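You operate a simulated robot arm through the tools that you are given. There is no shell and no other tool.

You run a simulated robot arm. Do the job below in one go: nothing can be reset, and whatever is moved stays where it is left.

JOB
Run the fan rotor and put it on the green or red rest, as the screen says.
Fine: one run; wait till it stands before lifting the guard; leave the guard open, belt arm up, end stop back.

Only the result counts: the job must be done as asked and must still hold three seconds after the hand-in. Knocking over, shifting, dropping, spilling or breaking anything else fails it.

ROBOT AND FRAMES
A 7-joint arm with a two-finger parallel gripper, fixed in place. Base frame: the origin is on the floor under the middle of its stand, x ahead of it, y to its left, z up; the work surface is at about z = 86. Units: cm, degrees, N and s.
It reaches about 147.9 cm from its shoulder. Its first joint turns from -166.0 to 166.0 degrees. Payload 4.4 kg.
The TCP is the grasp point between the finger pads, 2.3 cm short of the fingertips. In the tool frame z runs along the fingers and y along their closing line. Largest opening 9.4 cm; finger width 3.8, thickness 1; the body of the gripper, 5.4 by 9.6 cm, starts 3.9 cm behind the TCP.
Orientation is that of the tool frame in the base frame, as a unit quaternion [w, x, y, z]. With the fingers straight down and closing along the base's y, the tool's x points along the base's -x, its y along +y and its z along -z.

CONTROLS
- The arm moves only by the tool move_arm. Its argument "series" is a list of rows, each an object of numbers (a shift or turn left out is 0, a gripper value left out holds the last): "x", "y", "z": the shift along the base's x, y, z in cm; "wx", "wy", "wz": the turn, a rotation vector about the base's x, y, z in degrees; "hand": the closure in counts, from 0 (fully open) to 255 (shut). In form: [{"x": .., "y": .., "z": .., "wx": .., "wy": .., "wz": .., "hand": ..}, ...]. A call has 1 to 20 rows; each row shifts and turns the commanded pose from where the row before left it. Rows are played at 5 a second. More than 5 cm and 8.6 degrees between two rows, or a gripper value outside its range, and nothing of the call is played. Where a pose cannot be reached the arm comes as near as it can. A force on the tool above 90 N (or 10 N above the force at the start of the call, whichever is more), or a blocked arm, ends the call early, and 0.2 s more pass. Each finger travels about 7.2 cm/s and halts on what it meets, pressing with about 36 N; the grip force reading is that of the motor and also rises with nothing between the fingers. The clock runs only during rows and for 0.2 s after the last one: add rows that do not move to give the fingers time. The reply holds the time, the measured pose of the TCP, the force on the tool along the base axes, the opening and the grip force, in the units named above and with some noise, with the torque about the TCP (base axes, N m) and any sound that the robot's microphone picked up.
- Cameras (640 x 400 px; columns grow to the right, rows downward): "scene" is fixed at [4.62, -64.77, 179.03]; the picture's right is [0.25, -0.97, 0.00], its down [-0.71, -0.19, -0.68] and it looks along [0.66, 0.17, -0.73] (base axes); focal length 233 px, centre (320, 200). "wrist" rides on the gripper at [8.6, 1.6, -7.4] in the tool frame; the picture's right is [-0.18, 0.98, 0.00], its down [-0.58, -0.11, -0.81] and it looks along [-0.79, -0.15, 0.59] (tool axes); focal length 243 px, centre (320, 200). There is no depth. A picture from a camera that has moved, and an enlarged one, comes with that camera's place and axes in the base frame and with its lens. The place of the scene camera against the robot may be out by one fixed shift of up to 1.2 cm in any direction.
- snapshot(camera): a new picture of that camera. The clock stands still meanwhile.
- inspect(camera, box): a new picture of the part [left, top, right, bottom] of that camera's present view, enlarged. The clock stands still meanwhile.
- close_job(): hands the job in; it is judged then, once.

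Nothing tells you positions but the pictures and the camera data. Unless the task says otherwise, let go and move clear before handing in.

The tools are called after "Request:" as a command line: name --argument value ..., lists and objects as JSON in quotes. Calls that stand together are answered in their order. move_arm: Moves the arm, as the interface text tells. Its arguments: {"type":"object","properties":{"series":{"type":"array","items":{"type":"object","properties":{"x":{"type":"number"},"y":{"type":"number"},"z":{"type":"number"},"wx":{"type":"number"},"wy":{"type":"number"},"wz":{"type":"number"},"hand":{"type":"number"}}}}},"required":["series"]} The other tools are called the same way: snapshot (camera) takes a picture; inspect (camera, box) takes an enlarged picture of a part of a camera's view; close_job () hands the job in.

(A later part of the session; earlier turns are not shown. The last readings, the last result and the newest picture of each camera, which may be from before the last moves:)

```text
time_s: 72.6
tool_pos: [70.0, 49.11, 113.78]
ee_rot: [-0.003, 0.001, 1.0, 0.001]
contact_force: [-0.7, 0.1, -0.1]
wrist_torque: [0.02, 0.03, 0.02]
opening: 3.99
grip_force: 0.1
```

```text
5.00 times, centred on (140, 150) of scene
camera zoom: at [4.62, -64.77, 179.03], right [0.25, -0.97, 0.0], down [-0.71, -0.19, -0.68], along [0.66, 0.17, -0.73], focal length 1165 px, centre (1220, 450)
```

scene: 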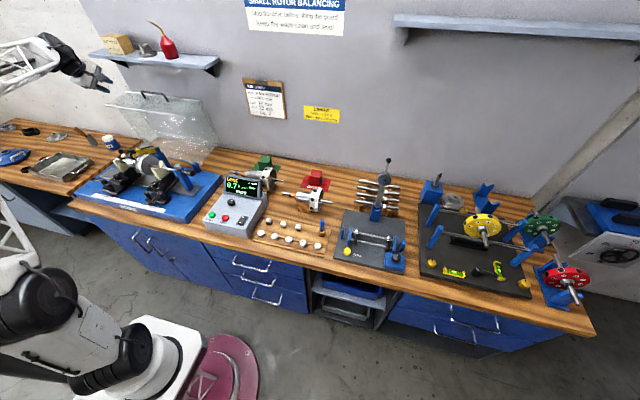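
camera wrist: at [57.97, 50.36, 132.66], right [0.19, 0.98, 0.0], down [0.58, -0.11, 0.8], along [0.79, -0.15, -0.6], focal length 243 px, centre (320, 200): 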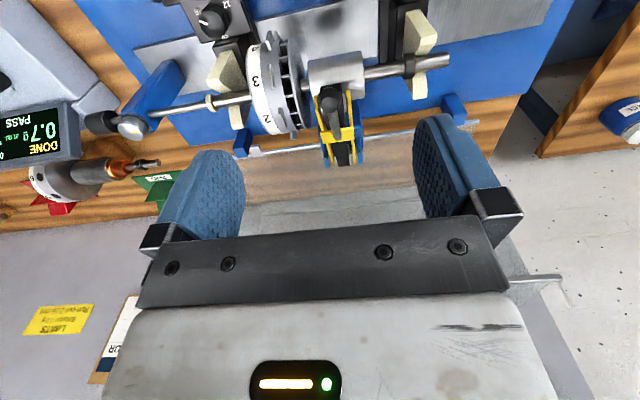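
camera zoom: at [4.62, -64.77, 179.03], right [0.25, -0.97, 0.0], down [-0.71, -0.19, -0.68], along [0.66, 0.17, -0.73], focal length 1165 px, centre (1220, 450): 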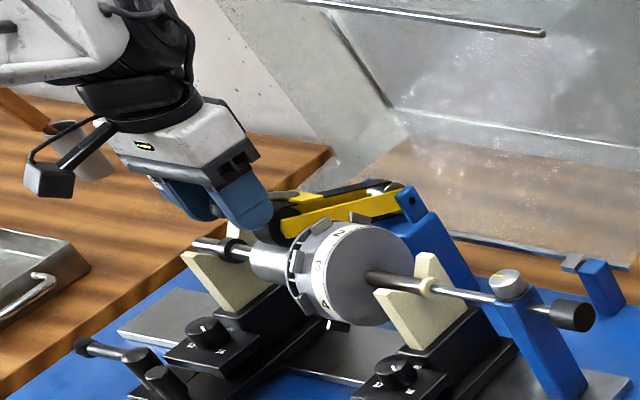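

Request:
move_arm --series '[{"hand": 255}, {}, {}]'

Request:
inspect --camera "wrist" --box '[220, 60, 420, 220]'

```text
time_s: 73.4
tool_pos: [69.96, 48.88, 113.82]
ee_rot: [-0.002, 0.001, 1.0, 0.0]
contact_force: [-7.5, -35.3, -0.7]
wrist_torque: [-0.21, 0.22, 0.11]
opening: 2.15
grip_force: 44.8
```

```text
2.50 times, centred on (320, 140) of wrist
camera zoom: at [61.36, 50.66, 121.3], right [0.19, 0.98, 0.0], down [0.59, -0.11, 0.8], along [0.79, -0.15, -0.6], focal length 606 px, centre (320, 350)
```

zoom: 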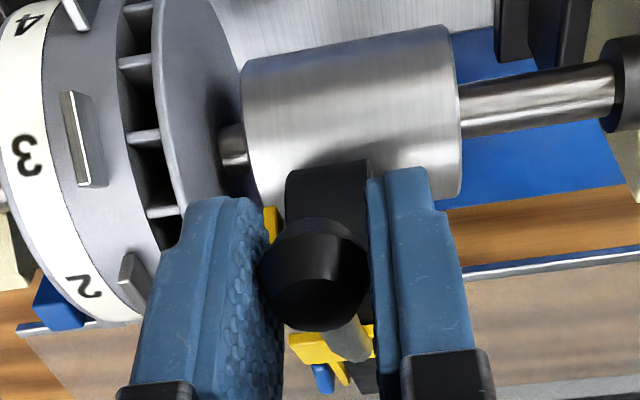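

Request:
move_arm --series '[{"y": -0.3}, {"x": 0.34, "z": 0.55}, {"x": 0.36, "z": 0.54}]'

Request:
inspect --camera "wrist" --box '[220, 60, 420, 220]'

```text
time_s: 74.2
tool_pos: [70.46, 49.07, 115.08]
ee_rot: [-0.003, 0.0, 1.0, 0.001]
contact_force: [-0.3, 27.5, -10.8]
wrist_torque: [0.13, 1.18, -0.06]
opening: 2.19
grip_force: 45.0
```

```text
2.50 times, centred on (320, 140) of wrist
camera zoom: at [61.88, 50.62, 122.51], right [0.18, 0.98, 0.0], down [0.59, -0.11, 0.8], along [0.79, -0.15, -0.6], focal length 606 px, centre (320, 350)
```

zoom: 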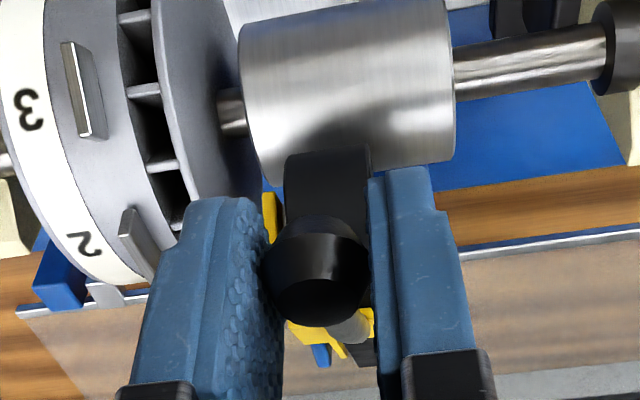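

Request:
move_arm --series '[{"x": 0.77, "y": 0.13, "z": 1.03}, {"x": 0.84, "z": 0.98}, {"x": 0.9, "z": 0.92}, {"x": 0.97, "z": 0.85}]'

Request:
inspect --camera "wrist" --box '[220, 60, 420, 220]'

Request:
inspect --camera "scene" --box '[90, 110, 190, 190]'

```text
time_s: 75.2
tool_pos: [74.19, 49.03, 118.77]
ee_rot: [-0.002, 0.0, 1.0, 0.001]
contact_force: [-10.2, 15.0, -2.1]
wrist_torque: [0.13, 1.33, -0.1]
opening: 2.15
grip_force: 44.9
```

```text
2.50 times, centred on (320, 140) of wrist
camera zoom: at [65.54, 50.64, 126.2], right [0.19, 0.98, 0.0], down [0.58, -0.11, 0.8], along [0.79, -0.15, -0.59], focal length 606 px, centre (320, 350)
```

zoom: 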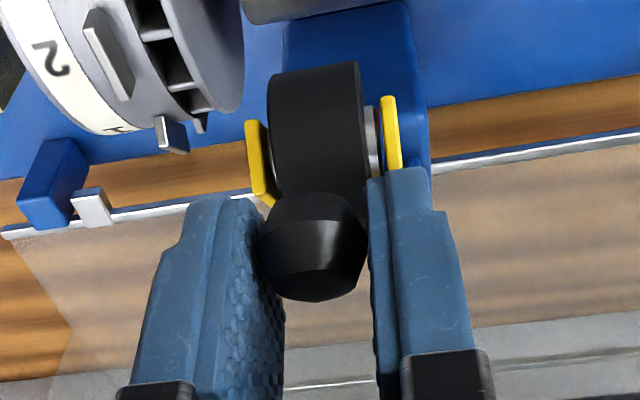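

```text
5.00 times, centred on (140, 150) of scene
camera zoom: at [4.62, -64.77, 179.03], right [0.25, -0.97, 0.0], down [-0.71, -0.19, -0.68], along [0.66, 0.17, -0.73], focal length 1165 px, centre (1220, 450)
```

zoom: 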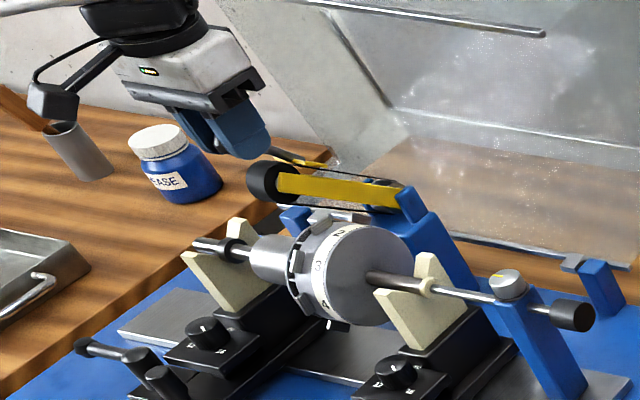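

Request:
move_arm --series '[{"x": 0.95, "z": 0.78}, {"x": 1.07, "z": 0.71}, {"x": 1.12, "z": 0.63}, {"x": 1.16, "z": 0.55}, {"x": 1.2, "z": 0.47}]'

Request:
inspect --camera "scene" --box '[90, 100, 190, 180]'

Request:
snapshot --camera "wrist"

```text
time_s: 76.4
tool_pos: [79.38, 48.97, 122.13]
ee_rot: [-0.002, 0.002, 1.0, 0.001]
contact_force: [-4.9, 21.5, -10.3]
wrist_torque: [0.25, 1.19, -0.22]
opening: 2.14
grip_force: 44.9
```

```text
5.00 times, centred on (140, 140) of scene
camera zoom: at [4.62, -64.77, 179.03], right [0.25, -0.97, 0.0], down [-0.71, -0.19, -0.68], along [0.66, 0.17, -0.73], focal length 1165 px, centre (1220, 500)
```

zoom: 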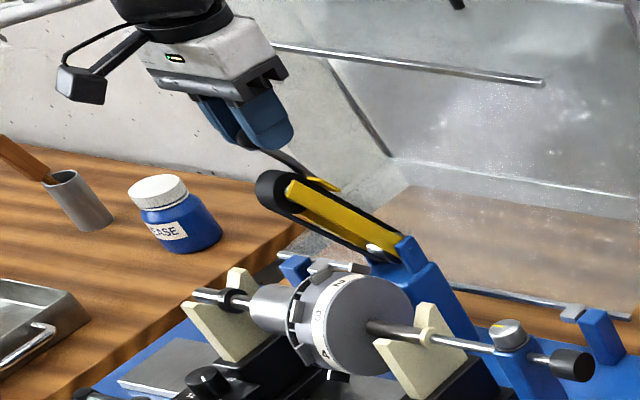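

```text
taken
camera wrist: at [70.75, 50.62, 129.46], right [0.19, 0.98, 0.0], down [0.59, -0.11, 0.8], along [0.79, -0.15, -0.6], focal length 243 px, centre (320, 200)
```

wrist: 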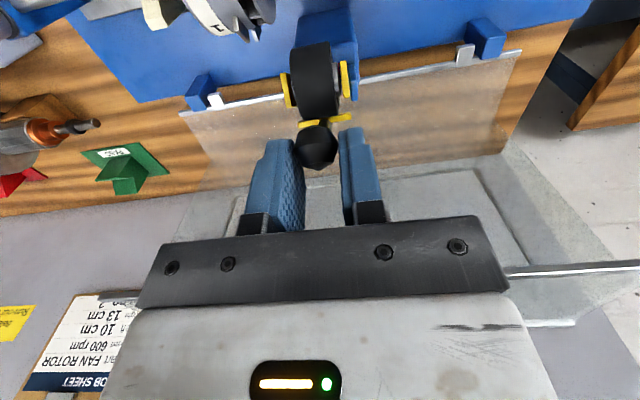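

Request:
move_arm --series '[{"x": 1.2, "y": 0.1, "z": 0.4}, {"x": 1.25, "z": 0.3}, {"x": 1.27, "z": 0.21}, {"x": 1.28, "z": 0.12}]'

Request:
inspect --camera "scene" --box '[90, 100, 190, 180]'

Request:
snapshot --camera "wrist"

```text
time_s: 77.4
tool_pos: [84.28, 48.97, 123.11]
ee_rot: [-0.002, 0.0, 1.0, 0.001]
contact_force: [-8.1, 2.9, 8.1]
wrist_torque: [0.06, 1.47, -0.04]
opening: 2.17
grip_force: 45.1
```

```text
5.00 times, centred on (140, 140) of scene
camera zoom: at [4.62, -64.77, 179.03], right [0.25, -0.97, 0.0], down [-0.71, -0.19, -0.68], along [0.66, 0.17, -0.73], focal length 1165 px, centre (1220, 500)
```

zoom: 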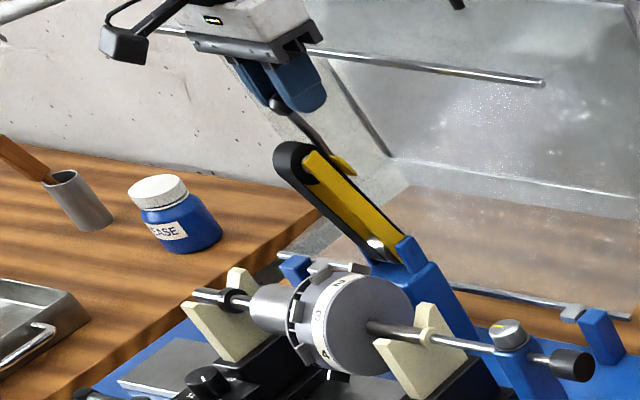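

```text
taken
camera wrist: at [75.73, 50.63, 130.61], right [0.19, 0.98, 0.0], down [0.58, -0.11, 0.8], along [0.79, -0.15, -0.59], focal length 243 px, centre (320, 200)
```

wrist: 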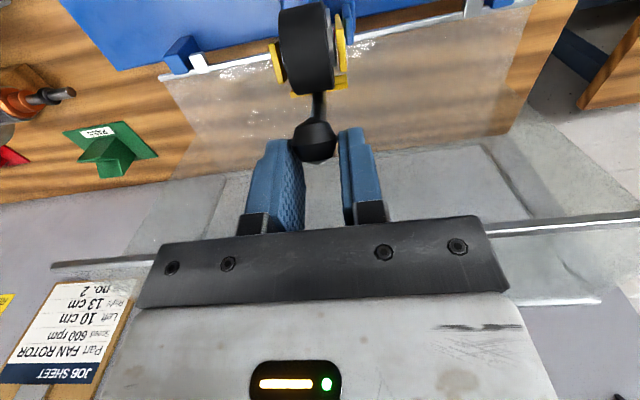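

Request:
move_arm --series '[{"x": 0.6, "z": 0.0}, {"x": 0.6, "z": 0.0}]'

Request:
inspect --camera "scene" --box '[90, 100, 190, 180]'

```text
time_s: 78.0
tool_pos: [85.43, 48.91, 123.15]
ee_rot: [-0.001, 0.001, 1.0, 0.001]
contact_force: [-7.6, 1.6, 9.8]
wrist_torque: [0.04, 1.36, -0.01]
opening: 2.14
grip_force: 45.3
```

```text
5.00 times, centred on (140, 140) of scene
camera zoom: at [4.62, -64.77, 179.03], right [0.25, -0.97, 0.0], down [-0.71, -0.19, -0.68], along [0.66, 0.17, -0.73], focal length 1165 px, centre (1220, 500)
```

zoom: 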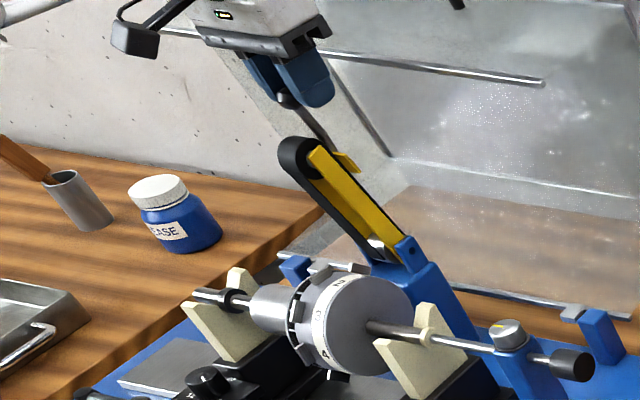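

Request:
move_arm --series '[{"x": -0.1}, {}]'

Request:
move_arm --series '[{"x": -0.1}, {}]'

Request:
move_arm --series '[{"x": -0.1}, {}]'

```text
time_s: 78.6
tool_pos: [85.32, 48.93, 123.18]
ee_rot: [-0.001, 0.001, 1.0, 0.001]
contact_force: [6.3, 4.8, 15.3]
wrist_torque: [0.05, -1.01, -0.1]
opening: 2.17
grip_force: 45.1
```

```text
time_s: 79.2
tool_pos: [85.24, 49.05, 123.1]
ee_rot: [-0.002, 0.001, 1.0, 0.0]
contact_force: [4.9, 2.6, 19.3]
wrist_torque: [0.04, -0.77, -0.07]
opening: 2.13
grip_force: 45.2
```

```text
time_s: 79.8
tool_pos: [85.09, 48.93, 123.13]
ee_rot: [-0.001, 0.001, 1.0, 0.0]
contact_force: [2.2, 2.6, 24.8]
wrist_torque: [0.07, -0.44, -0.06]
opening: 2.15
grip_force: 44.6
```

Request:
move_arm --series '[{"x": 0.3, "z": 0.2}, {"x": 0.6, "z": 0.0}, {"x": 0.6, "z": -0.03}, {"x": 0.6, "z": -0.05}]'

Request:
inspect --camera "scene" --box '[90, 90, 190, 170]'

Request:
snapshot --camera "wrist"

```text
time_s: 80.8
tool_pos: [87.43, 48.98, 123.01]
ee_rot: [-0.003, 0.001, 1.0, 0.0]
contact_force: [-7.0, -20.4, -8.8]
wrist_torque: [-0.19, 1.15, 0.28]
opening: 2.16
grip_force: 45.0
```

```text
5.00 times, centred on (140, 130) of scene
camera zoom: at [4.62, -64.77, 179.03], right [0.25, -0.97, 0.0], down [-0.71, -0.19, -0.68], along [0.66, 0.17, -0.73], focal length 1165 px, centre (1220, 550)
```

zoom: 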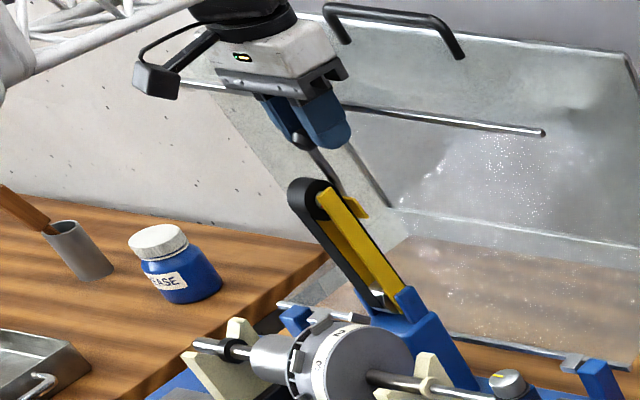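

```text
taken
camera wrist: at [78.86, 50.65, 130.44], right [0.19, 0.98, 0.0], down [0.59, -0.11, 0.8], along [0.79, -0.15, -0.6], focal length 243 px, centre (320, 200)
```

wrist: 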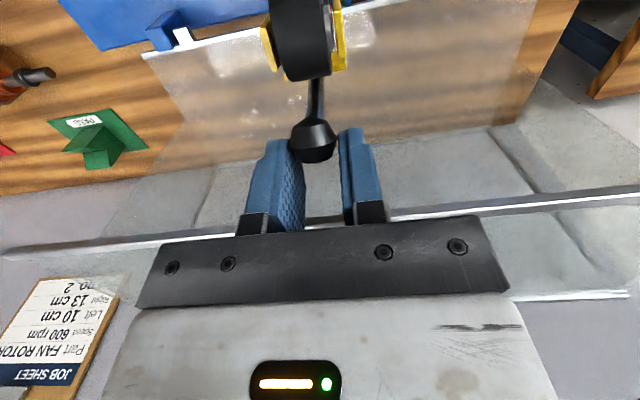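

The belt arm is now practically upright (about 67°). I test whether it stays by easing the grip slightly.

Request:
move_arm --series '[{"hand": 178}, {}]'

Request:
inspect --camera "scene" --box '[90, 90, 190, 170]'

Request:
inspect --camera "wrist" --box '[220, 60, 420, 220]'

```text
time_s: 81.4
tool_pos: [87.56, 49.07, 123.2]
ee_rot: [-0.001, 0.001, 1.0, 0.001]
contact_force: [0.1, -0.4, 0.0]
wrist_torque: [-0.02, -0.01, -0.04]
opening: 2.84
grip_force: 0.1
```

```text
5.00 times, centred on (140, 130) of scene
camera zoom: at [4.62, -64.77, 179.03], right [0.25, -0.97, 0.0], down [-0.71, -0.19, -0.68], along [0.66, 0.17, -0.73], focal length 1165 px, centre (1220, 550)
```

zoom: 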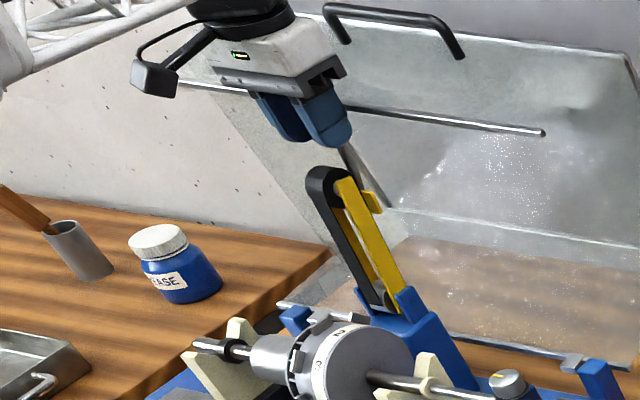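

```text
2.50 times, centred on (320, 140) of wrist
camera zoom: at [78.83, 50.69, 130.62], right [0.19, 0.98, 0.0], down [0.58, -0.11, 0.8], along [0.79, -0.15, -0.59], focal length 606 px, centre (320, 350)
```

zoom: 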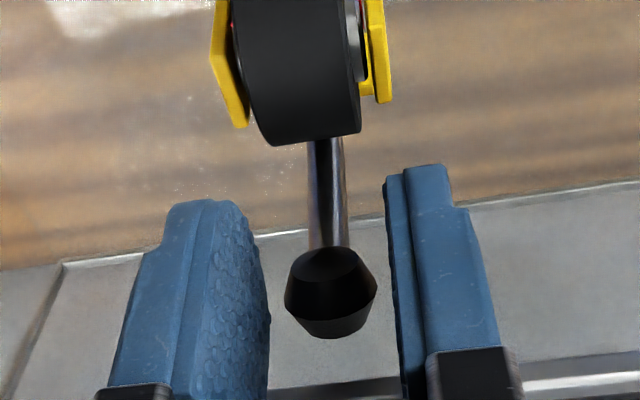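

Request:
move_arm --series '[{}, {}, {"z": 2}, {"z": 3}, {"z": 3, "x": -2}, {"x": -4.5}, {"x": -4.5}, {"x": -4.5}, {}]'

Request:
inspect --camera "scene" --box '[75, 80, 225, 200]'

Request:
snapshot --camera "wrist"

```text
time_s: 83.4
tool_pos: [71.93, 49.19, 131.08]
ee_rot: [-0.002, 0.001, 1.0, 0.001]
contact_force: [0.7, 0.1, 0.1]
wrist_torque: [-0.02, 0.0, 0.01]
opening: 2.84
grip_force: 0.0
```

```text
3.33 times, centred on (150, 140) of scene
camera zoom: at [4.62, -64.77, 179.03], right [0.25, -0.97, 0.0], down [-0.71, -0.19, -0.68], along [0.66, 0.17, -0.73], focal length 776 px, centre (887, 400)
```

zoom: 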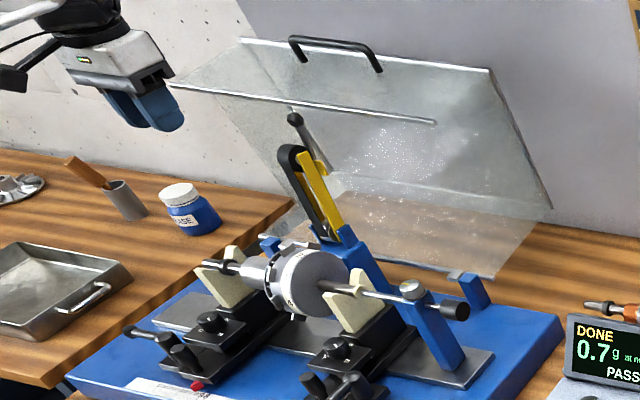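

```text
taken
camera wrist: at [63.35, 50.84, 138.54], right [0.19, 0.98, 0.0], down [0.58, -0.11, 0.8], along [0.79, -0.15, -0.6], focal length 243 px, centre (320, 200)
```

wrist: 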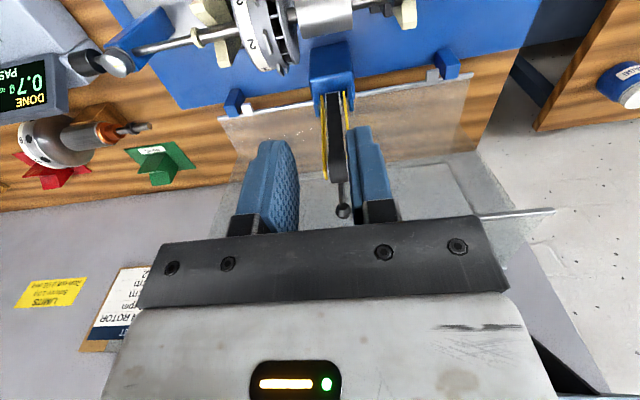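

The belt arm stays up by itself. Next is the end stop on the right; I go for a closer look at its screw and knob.

Request:
move_arm --series '[{"x": -3.5, "y": -3.3}, {"x": -3.5, "y": -3.3}, {"x": -3, "y": -3.3}, {"x": -1, "y": -4.5, "z": -2}, {"y": -4.5, "z": -2}, {"y": -3, "z": -3}, {}]'

Request:
snapshot --camera "wrist"

Request:
inspect --camera "wrist" --box '[220, 50, 420, 210]'

Request:
inspect --camera "scene" --box '[150, 150, 220, 205]'

```text
refused: row 4 steps farther than a row can; nothing moved
```

```text
taken
camera wrist: at [63.35, 50.84, 138.54], right [0.19, 0.98, 0.0], down [0.58, -0.11, 0.8], along [0.79, -0.15, -0.6], focal length 243 px, centre (320, 200)
```

wrist: 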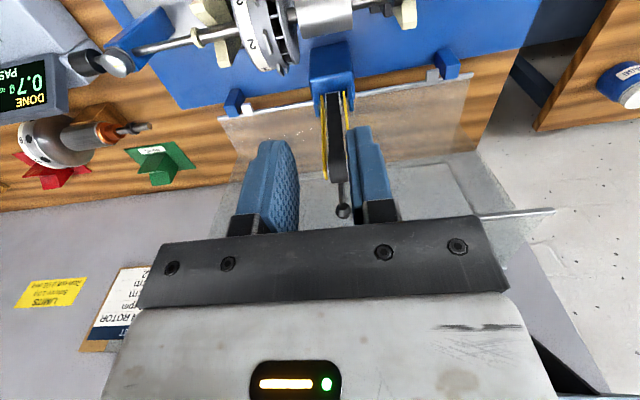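

```text
2.50 times, centred on (320, 130) of wrist
camera zoom: at [63.35, 50.84, 138.54], right [0.19, 0.98, 0.0], down [0.58, -0.11, 0.8], along [0.79, -0.15, -0.6], focal length 606 px, centre (320, 375)
```

zoom: 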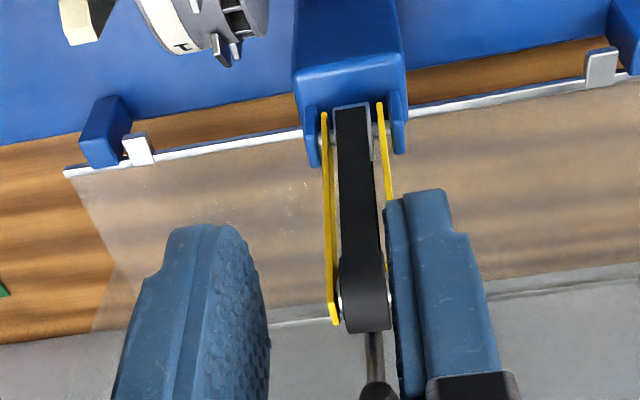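

```text
7.27 times, centred on (185, 178) of scene
camera zoom: at [4.62, -64.77, 179.03], right [0.25, -0.97, 0.0], down [-0.71, -0.19, -0.68], along [0.66, 0.17, -0.73], focal length 1694 px, centre (1302, 364)
```

zoom: 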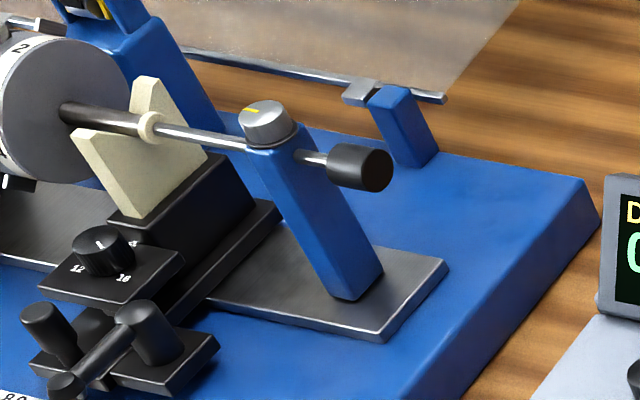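

Request:
move_arm --series '[{"x": -3.5, "y": -3.3}, {"x": -3.5, "y": -3.3}, {"x": -3, "y": -3.3}, {"x": -1, "y": -4, "z": -2}, {"y": -4, "z": -2}, {"y": -4, "z": -2.5}, {"z": -2.5}, {}]'

Request:
snapshot --camera "wrist"

Request:
inspect --camera "wrist" --box '[220, 50, 420, 210]'

```text
time_s: 85.2
tool_pos: [61.26, 27.44, 122.35]
ee_rot: [-0.002, 0.001, 1.0, 0.001]
contact_force: [-1.2, 0.3, -0.1]
wrist_torque: [0.0, -0.02, -0.01]
opening: 2.83
grip_force: 0.0
```

```text
taken
camera wrist: at [52.53, 29.11, 129.79], right [0.19, 0.98, 0.0], down [0.58, -0.11, 0.8], along [0.79, -0.15, -0.6], focal length 243 px, centre (320, 200)
```

wrist: 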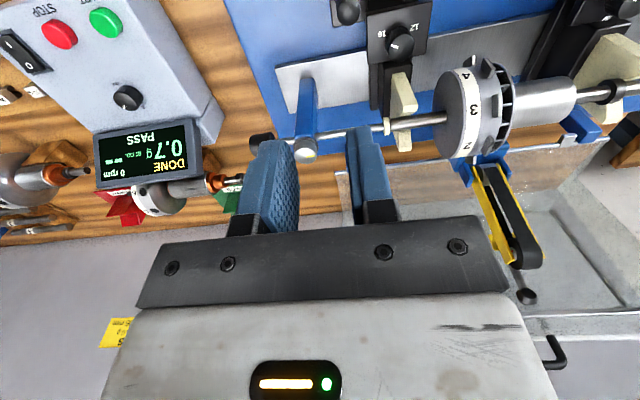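

```text
2.50 times, centred on (320, 130) of wrist
camera zoom: at [52.53, 29.11, 129.79], right [0.19, 0.98, 0.0], down [0.58, -0.11, 0.8], along [0.79, -0.15, -0.6], focal length 606 px, centre (320, 375)
```

zoom: 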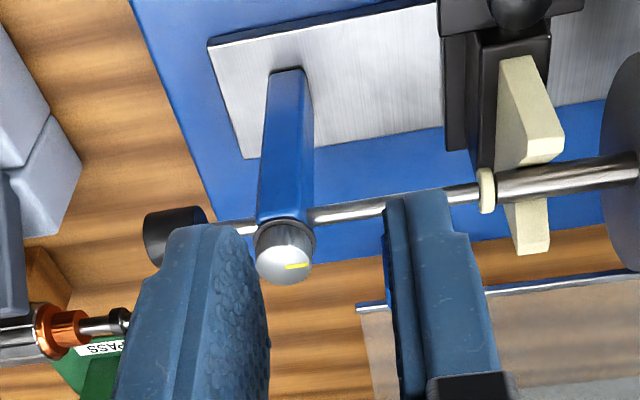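

Request:
move_arm --series '[{"wz": 8.18, "y": -1, "hand": 115}, {"wz": 8.18, "y": -1}, {"wz": 8.18, "y": -1}, {"wz": 8.18, "y": -1}, {"wz": 8.18, "y": -1}, {"wz": 8.18, "y": -1}, {"wz": 8.18, "y": -1}, {"wz": 8.18, "y": -1}, {"wz": 8.18, "y": -1}, {"wz": 8.18, "y": -1}, {"wz": 8.18}, {"x": 3.8, "z": -1}, {"x": 3.8, "z": -1}, {"x": 3.8, "z": -1}, {"z": -1.5}, {}]'

Request:
snapshot --camera "wrist"

Request:
inspect --camera "wrist" --box '[220, 60, 420, 220]'

Request:
inspect --camera "scene" --box '[130, 120, 250, 210]'

```text
time_s: 88.6
tool_pos: [72.46, 17.06, 117.95]
ee_rot: [-0.002, -0.707, 0.708, -0.001]
contact_force: [0.4, 0.8, 0.4]
wrist_torque: [-0.02, -0.02, -0.02]
opening: 5.16
grip_force: 0.1
```

```text
taken
camera wrist: at [70.88, 8.57, 125.27], right [-0.98, 0.19, 0.0], down [0.11, 0.58, 0.8], along [0.15, 0.79, -0.6], focal length 243 px, centre (320, 200)
```

wrist: 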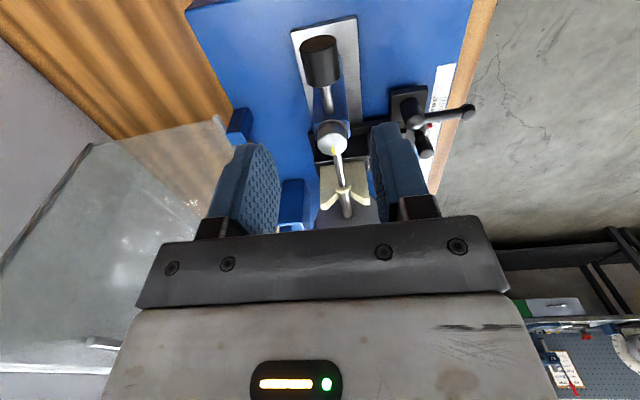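

```text
2.50 times, centred on (320, 140) of wrist
camera zoom: at [70.88, 8.57, 125.27], right [-0.98, 0.19, 0.0], down [0.11, 0.58, 0.8], along [0.15, 0.79, -0.6], focal length 606 px, centre (320, 350)
```

zoom: 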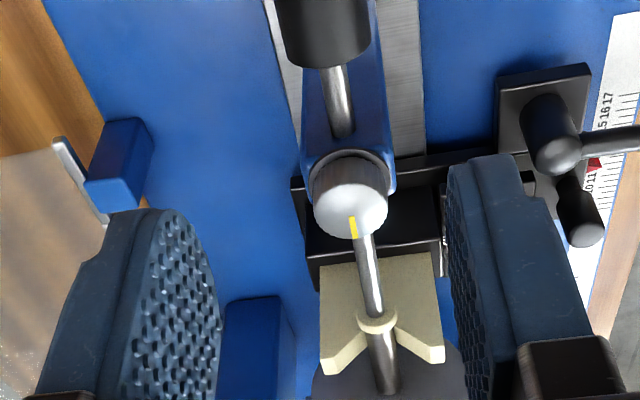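

```text
4.44 times, centred on (190, 165) of scene
camera zoom: at [4.62, -64.77, 179.03], right [0.25, -0.97, 0.0], down [-0.71, -0.19, -0.68], along [0.66, 0.17, -0.73], focal length 1035 px, centre (898, 356)
```

zoom: 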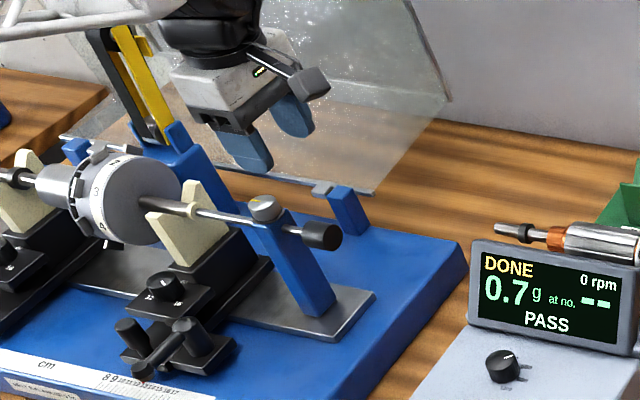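

Request:
move_arm --series '[{"z": -4}, {"z": -4, "y": 0.2}, {}]'

Request:
inspect --camera "wrist" --box '[220, 60, 420, 220]'

Request:
inspect --camera "scene" --box '[130, 120, 250, 210]'

```text
time_s: 89.4
tool_pos: [72.4, 17.64, 109.57]
ee_rot: [-0.001, -0.707, 0.708, -0.001]
contact_force: [-0.7, 0.8, -0.1]
wrist_torque: [-0.02, -0.02, 0.0]
opening: 5.15
grip_force: 0.2
```

```text
2.50 times, centred on (320, 140) of wrist
camera zoom: at [70.82, 9.04, 117.0], right [-0.98, 0.19, 0.0], down [0.11, 0.58, 0.8], along [0.15, 0.79, -0.59], focal length 606 px, centre (320, 350)
```

zoom: 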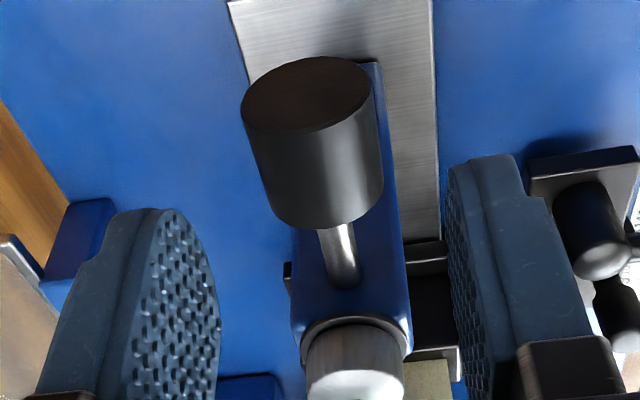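

```text
4.44 times, centred on (190, 165) of scene
camera zoom: at [4.62, -64.77, 179.03], right [0.25, -0.97, 0.0], down [-0.71, -0.19, -0.68], along [0.66, 0.17, -0.73], focal length 1035 px, centre (898, 356)
```

zoom: 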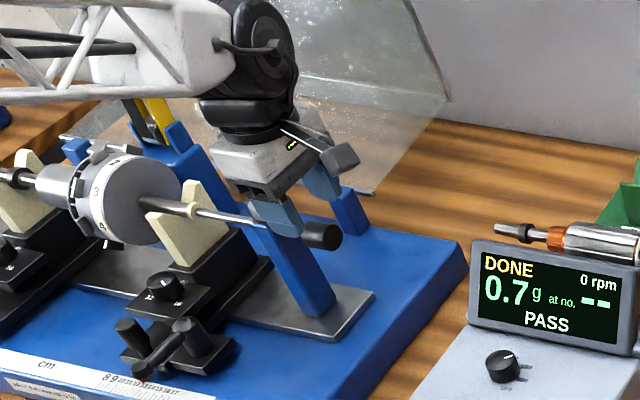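

Request:
move_arm --series '[{"z": -3}, {"z": -2}, {}]'

Request:
inspect --camera "wrist" --box '[220, 60, 420, 220]'

```text
time_s: 90.2
tool_pos: [72.33, 17.43, 104.71]
ee_rot: [-0.002, -0.706, 0.708, -0.001]
contact_force: [0.5, 0.0, 1.2]
wrist_torque: [0.0, 0.01, 0.0]
opening: 5.14
grip_force: 0.1
```

```text
2.50 times, centred on (320, 140) of wrist
camera zoom: at [70.66, 8.87, 112.15], right [-0.98, 0.19, 0.0], down [0.11, 0.58, 0.8], along [0.15, 0.79, -0.6], focal length 606 px, centre (320, 350)
```

zoom: 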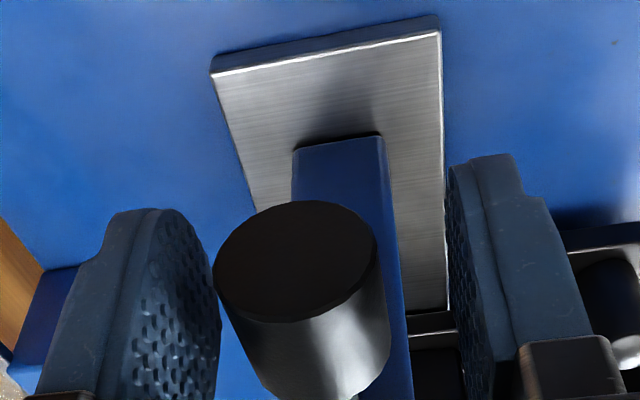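

Request:
move_arm --series '[{"x": 0.15, "hand": 255}, {}, {}]'

Request:
inspect --camera "wrist" --box '[220, 60, 420, 220]'

```text
time_s: 91.0
tool_pos: [72.53, 17.3, 104.7]
ee_rot: [-0.001, -0.706, 0.708, -0.001]
contact_force: [27.7, 3.8, -3.5]
wrist_torque: [0.23, -0.15, 0.33]
opening: 2.95
grip_force: 45.0
```

```text
2.50 times, centred on (320, 140) of wrist
camera zoom: at [70.9, 8.73, 112.14], right [-0.98, 0.19, 0.0], down [0.11, 0.58, 0.8], along [0.15, 0.79, -0.59], focal length 606 px, centre (320, 350)
```

zoom: 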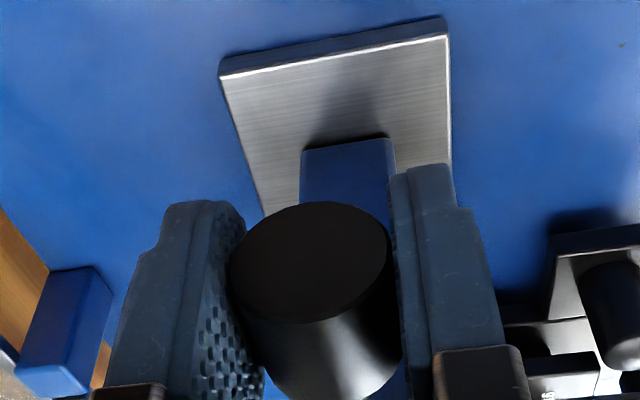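

Request:
move_arm --series '[{"x": 0.25}, {"y": -0.2}, {"y": -0.2}]'

Request:
inspect --camera "scene" --box '[150, 150, 220, 205]'

```text
time_s: 91.8
tool_pos: [72.58, 16.97, 104.68]
ee_rot: [-0.003, -0.707, 0.708, 0.0]
contact_force: [-58.7, 3.1, 26.8]
wrist_torque: [0.46, 0.41, 0.4]
opening: 2.97
grip_force: 44.8
```

```text
7.27 times, centred on (185, 178) of scene
camera zoom: at [4.62, -64.77, 179.03], right [0.25, -0.97, 0.0], down [-0.71, -0.19, -0.68], along [0.66, 0.17, -0.73], focal length 1694 px, centre (1302, 364)
```

zoom: 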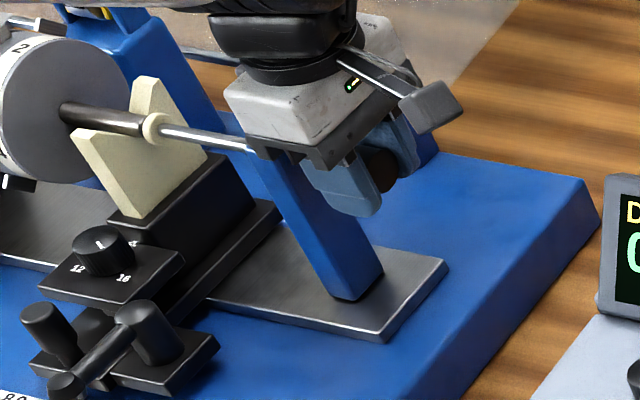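

The end stop slides freely. I relieve the side force and pull it back along -y.

Request:
move_arm --series '[{"x": -0.17, "z": 0.08}, {"y": -0.5}, {"y": -0.5}, {"y": -0.5}]'

Request:
inspect --camera "scene" --box '[150, 150, 220, 205]'

```text
time_s: 92.8
tool_pos: [72.51, 15.33, 104.71]
ee_rot: [-0.003, -0.706, 0.708, -0.001]
contact_force: [-6.9, 3.0, -9.2]
wrist_torque: [-0.23, -0.04, 0.1]
opening: 2.94
grip_force: 44.7
```

```text
7.27 times, centred on (185, 178) of scene
camera zoom: at [4.62, -64.77, 179.03], right [0.25, -0.97, 0.0], down [-0.71, -0.19, -0.68], along [0.66, 0.17, -0.73], focal length 1694 px, centre (1302, 364)
```

zoom: 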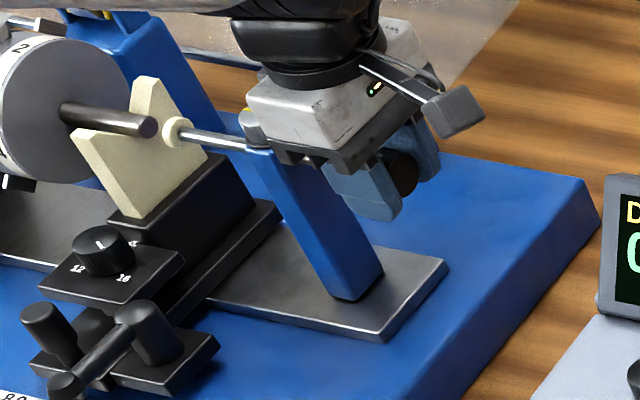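

Request:
move_arm --series '[{"y": -0.5}, {"y": -0.5}, {"y": -0.5}, {"y": -0.5}]'

Request:
inspect --camera "scene" --box '[150, 150, 220, 205]'

```text
time_s: 93.8
tool_pos: [72.57, 13.42, 104.73]
ee_rot: [-0.002, -0.706, 0.708, -0.001]
contact_force: [6.8, 3.6, -20.8]
wrist_torque: [-0.16, -0.06, 0.2]
opening: 2.98
grip_force: 45.6
```

```text
7.27 times, centred on (185, 178) of scene
camera zoom: at [4.62, -64.77, 179.03], right [0.25, -0.97, 0.0], down [-0.71, -0.19, -0.68], along [0.66, 0.17, -0.73], focal length 1694 px, centre (1302, 364)
```

zoom: 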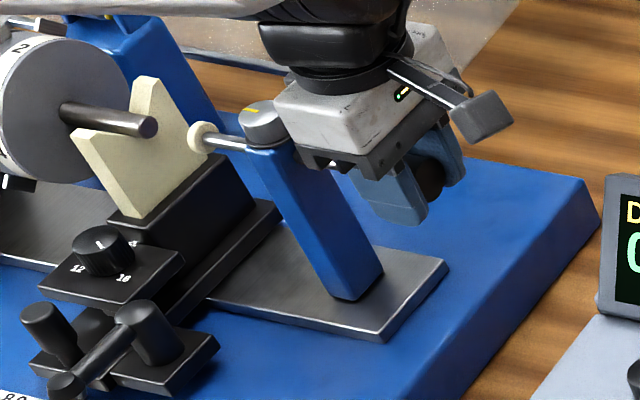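

Request:
move_arm --series '[{"y": -0.5, "z": -0.06}, {"y": -0.5}, {"y": -0.5}, {"y": -0.5}]'

Request:
inspect --camera "scene" --box '[150, 150, 220, 205]'

```text
time_s: 94.8
tool_pos: [72.56, 11.57, 104.72]
ee_rot: [-0.002, -0.706, 0.708, 0.0]
contact_force: [7.5, 2.6, -10.8]
wrist_torque: [-0.06, 0.01, 0.41]
opening: 2.99
grip_force: 45.1
```

```text
7.27 times, centred on (185, 178) of scene
camera zoom: at [4.62, -64.77, 179.03], right [0.25, -0.97, 0.0], down [-0.71, -0.19, -0.68], along [0.66, 0.17, -0.73], focal length 1694 px, centre (1302, 364)
```

zoom: 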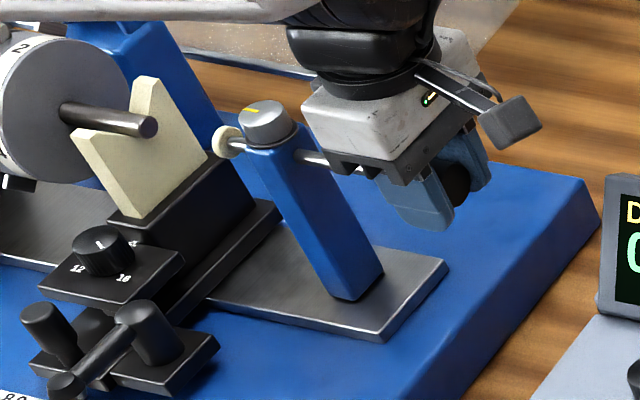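

Request:
move_arm --series '[{"y": -0.4}, {"y": -0.4}, {"y": -0.3}]'

Request:
inspect --camera "scene" --box '[150, 150, 220, 205]'

```text
time_s: 95.6
tool_pos: [72.51, 10.29, 104.88]
ee_rot: [-0.002, -0.706, 0.708, 0.0]
contact_force: [-8.6, 33.6, -0.2]
wrist_torque: [0.12, 0.03, 0.16]
opening: 2.98
grip_force: 44.9
```

```text
7.27 times, centred on (185, 178) of scene
camera zoom: at [4.62, -64.77, 179.03], right [0.25, -0.97, 0.0], down [-0.71, -0.19, -0.68], along [0.66, 0.17, -0.73], focal length 1694 px, centre (1302, 364)
```

zoom: 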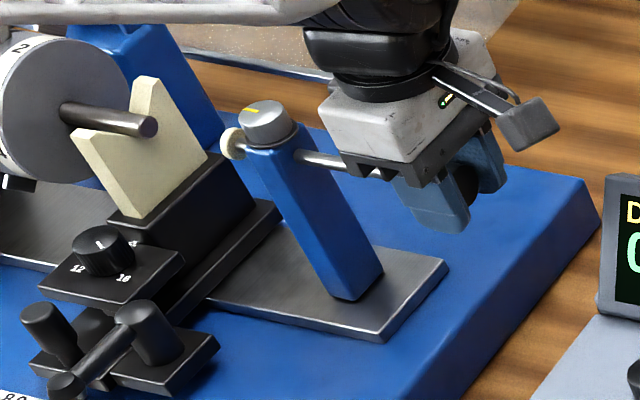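

The end stop is fully back (it hit its stop). I release the knob and lift away.

Request:
move_arm --series '[{"y": 0.1}, {"hand": 115}, {}, {"z": 3}, {"z": 4}, {"z": 4}, {"z": 4}, {}]'

Request:
snapshot --camera "scene"

Request:
inspect --camera "scene" --box '[100, 130, 220, 210]'

Request:
inspect --camera "scene" --box '[225, 140, 345, 220]'

```text
time_s: 97.4
tool_pos: [72.71, 10.04, 119.76]
ee_rot: [-0.003, -0.706, 0.708, -0.001]
contact_force: [0.5, 0.8, 0.3]
wrist_torque: [-0.02, 0.02, 0.01]
opening: 5.15
grip_force: 0.1
```

```text
taken
```

scene: 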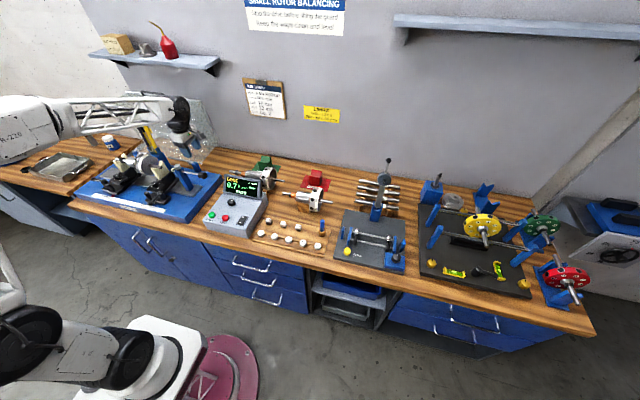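

```text
5.00 times, centred on (160, 170) of scene
camera zoom: at [4.62, -64.77, 179.03], right [0.25, -0.97, 0.0], down [-0.71, -0.19, -0.68], along [0.66, 0.17, -0.73], focal length 1165 px, centre (1120, 350)
```

zoom: 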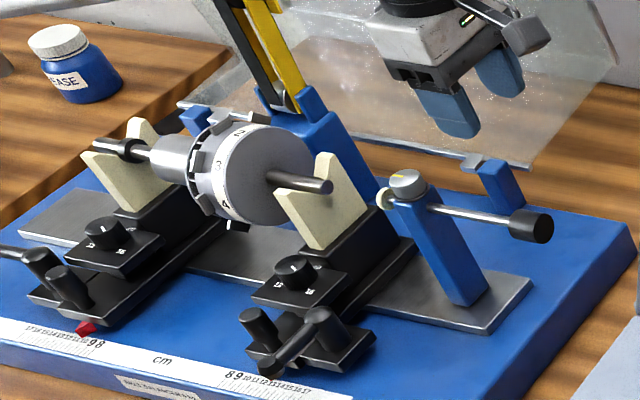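

```text
5.00 times, centred on (285, 180) of scene
camera zoom: at [4.62, -64.77, 179.03], right [0.25, -0.97, 0.0], down [-0.71, -0.19, -0.68], along [0.66, 0.17, -0.73], focal length 1165 px, centre (495, 300)
```

zoom: 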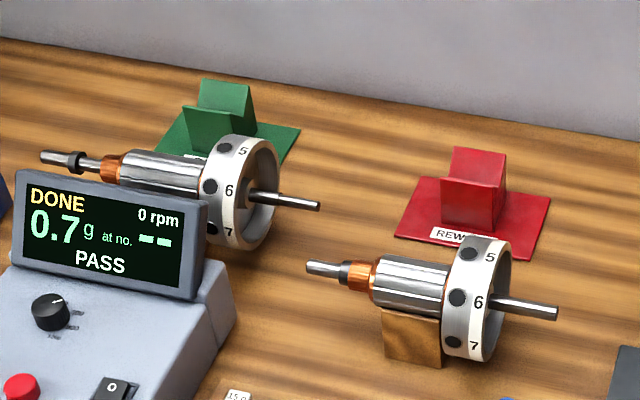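

Request:
move_arm --series '[{"wz": -8.18, "y": -1}, {"wz": -8.18, "y": -1}, {"wz": -8.18, "y": -1}, {"wz": -8.18, "y": -1}, {"wz": -8.18, "y": -1}, {"wz": -8.18, "y": -1}, {"wz": -8.18, "y": -1}, {"wz": -8.18, "y": -1}, {"wz": -8.18, "y": -1}, {"wz": -8.18, "y": -1}, {"wz": -8.18, "y": -1}, {"x": 3, "hand": 0}, {}]'

Request:
snapshot --camera "wrist"

Request:
inspect --camera "wrist" --box '[230, 60, 430, 220]'

```text
time_s: 100.2
tool_pos: [75.53, -0.56, 119.85]
ee_rot: [-0.003, 0.003, 1.0, 0.001]
contact_force: [-0.2, 0.4, 0.2]
wrist_torque: [-0.02, 0.03, 0.02]
opening: 9.41
grip_force: 0.1
```

```text
taken
camera wrist: at [66.91, 1.12, 127.33], right [0.19, 0.98, 0.0], down [0.58, -0.11, 0.8], along [0.79, -0.15, -0.6], focal length 243 px, centre (320, 200)
```

wrist: 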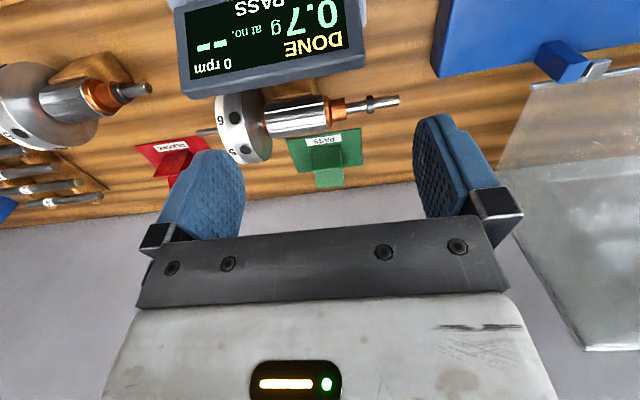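

```text
2.50 times, centred on (330, 140) of wrist
camera zoom: at [66.91, 1.12, 127.33], right [0.19, 0.98, 0.0], down [0.58, -0.11, 0.8], along [0.79, -0.15, -0.6], focal length 606 px, centre (295, 350)
```

zoom: 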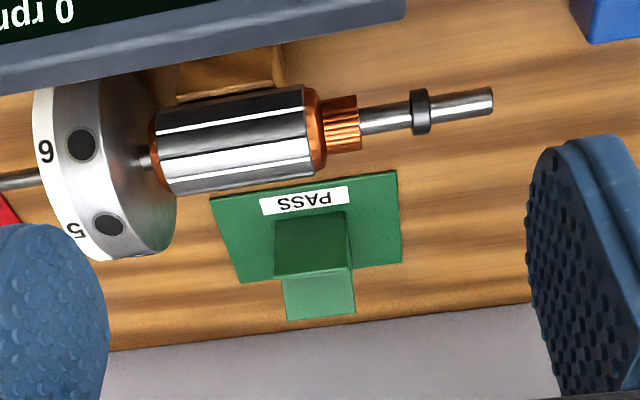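

The green PASS rest is a V-block at about x 101.5–107, y -7 to -1, top z 93.6. I view it from straight above to get its size and clearances to the armature beside it.

Request:
move_arm --series '[{"x": 4, "y": -0.8, "wy": 7.5}, {"x": 4, "y": -0.8, "wy": 7.5}, {"x": 4, "y": -0.8, "wy": 7.5}, {"x": 4, "y": -0.8, "wy": 7.5}, {"x": 4, "y": -0.8}, {"x": 4}, {}]'

Request:
snapshot --camera "wrist"

Request:
inspect --camera "wrist" --box '[220, 40, 420, 210]'

```text
time_s: 101.8
tool_pos: [99.63, -4.56, 119.91]
ee_rot: [-0.261, 0.0, 0.965, 0.0]
contact_force: [0.2, -0.1, -0.5]
wrist_torque: [-0.02, 0.0, 0.0]
opening: 9.39
grip_force: 0.1
```

```text
taken
camera wrist: at [95.96, -2.86, 130.66], right [0.16, 0.98, -0.09], down [0.91, -0.11, 0.4], along [0.39, -0.15, -0.91], focal length 243 px, centre (320, 200)
```

wrist: 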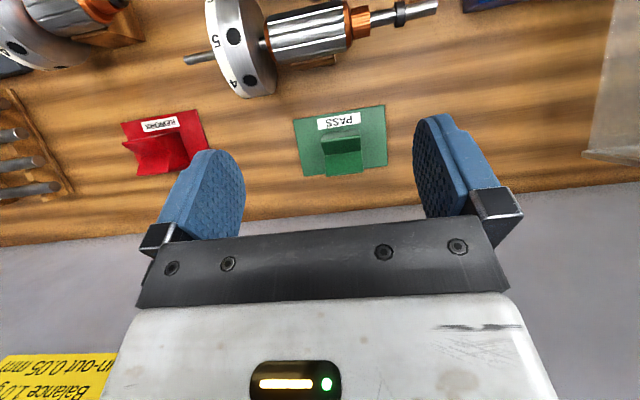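

```text
2.35 times, centred on (320, 125) of wrist
camera zoom: at [95.96, -2.86, 130.66], right [0.16, 0.98, -0.09], down [0.91, -0.11, 0.4], along [0.39, -0.15, -0.91], focal length 571 px, centre (320, 376)
```

zoom: 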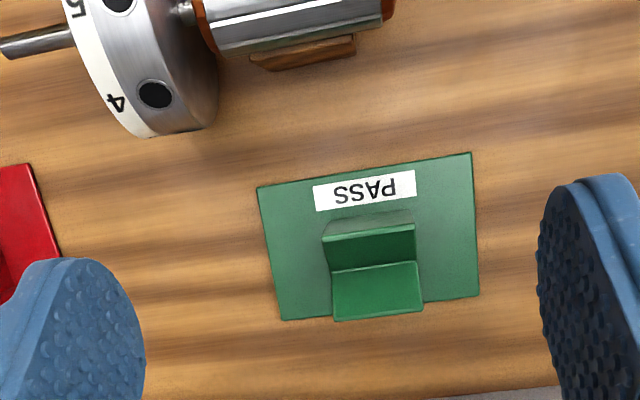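

Request:
move_arm --series '[{"x": -4.7, "z": 0.4}, {"x": -4.7, "z": 0.4}, {"x": -4.7, "z": 0.4}, {"x": -4.7, "z": 0.4}, {"x": -4.7, "z": 0.4}, {"x": -4.7}, {"y": 4.65}, {"y": 4.65}, {"y": 4.65}, {"y": 4.65}, {"y": 4.65}, {"y": 4.65}, {"y": 4.65}, {"y": 4.65}, {"y": 4.65}, {"y": 4.65}, {"y": 4}, {}]'

Request:
snapshot --camera "wrist"

Request:
inspect --camera "wrist" --box '[200, 20, 440, 210]'

```text
time_s: 105.6
tool_pos: [71.34, 46.08, 121.86]
ee_rot: [-0.261, 0.001, 0.965, 0.0]
contact_force: [0.1, -0.3, 0.6]
wrist_torque: [-0.02, 0.01, 0.01]
opening: 9.39
grip_force: 0.0
```

```text
taken
camera wrist: at [67.68, 47.78, 132.63], right [0.16, 0.98, -0.09], down [0.91, -0.11, 0.4], along [0.39, -0.15, -0.91], focal length 243 px, centre (320, 200)
```

wrist: 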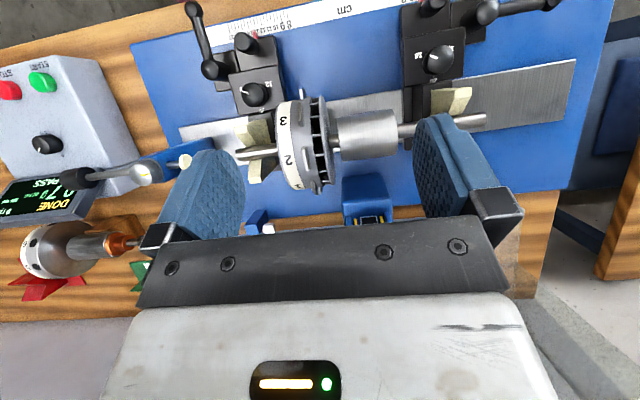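

```text
2.11 times, centred on (320, 115) of wrist
camera zoom: at [67.68, 47.78, 132.63], right [0.16, 0.98, -0.09], down [0.91, -0.11, 0.4], along [0.39, -0.15, -0.91], focal length 511 px, centre (320, 379)
```

zoom: 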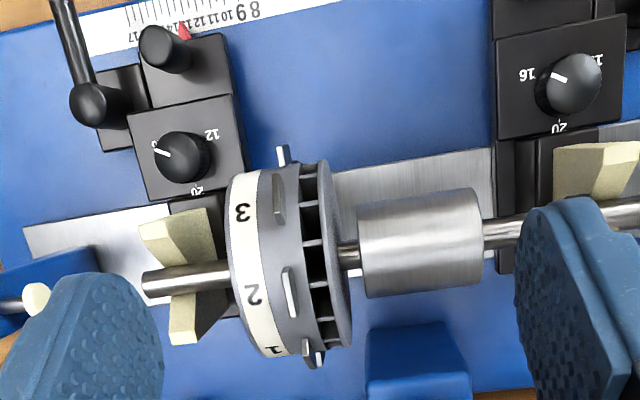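

The rotor axis is at x 72.65, z 104.4; its silver body (radius 2.4) spans y 46.8–52.5 and the fan disc (radius 5) about y 40.4–45.4. I'll grip the disc across its faces from above, so the fingers stay clear of the V-block later.

Request:
move_arm --series '[{"wy": -7.5, "y": -0.8, "hand": 62}, {"wy": -7.5, "y": -0.8}, {"wy": -7.5, "y": -0.8}, {"wy": -7.5, "y": -0.8}, {"x": 1.3, "z": -2}, {"z": -2}, {}]'

Request:
snapshot --camera "wrist"

Request:
inspect --camera "wrist" --box '[220, 40, 420, 200]'

```text
time_s: 107.2
tool_pos: [72.55, 42.59, 117.69]
ee_rot: [-0.002, 0.001, 1.0, 0.0]
contact_force: [-0.1, 0.5, -0.2]
wrist_torque: [0.02, -0.02, -0.02]
opening: 7.13
grip_force: 0.2
```

```text
taken
camera wrist: at [64.0, 44.26, 125.1], right [0.19, 0.98, 0.0], down [0.58, -0.11, 0.8], along [0.79, -0.15, -0.59], focal length 243 px, centre (320, 200)
```

wrist: 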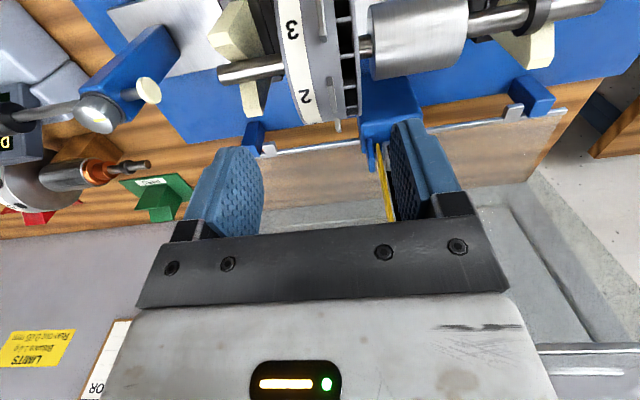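

```text
2.50 times, centred on (320, 120) of wrist
camera zoom: at [64.0, 44.26, 125.1], right [0.19, 0.98, 0.0], down [0.58, -0.11, 0.8], along [0.79, -0.15, -0.59], focal length 606 px, centre (320, 400)
```

zoom: 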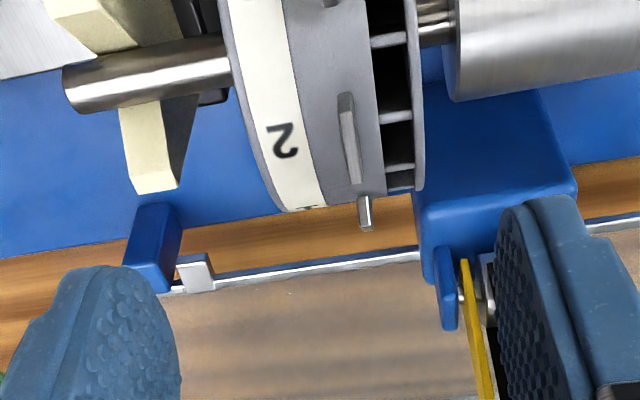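

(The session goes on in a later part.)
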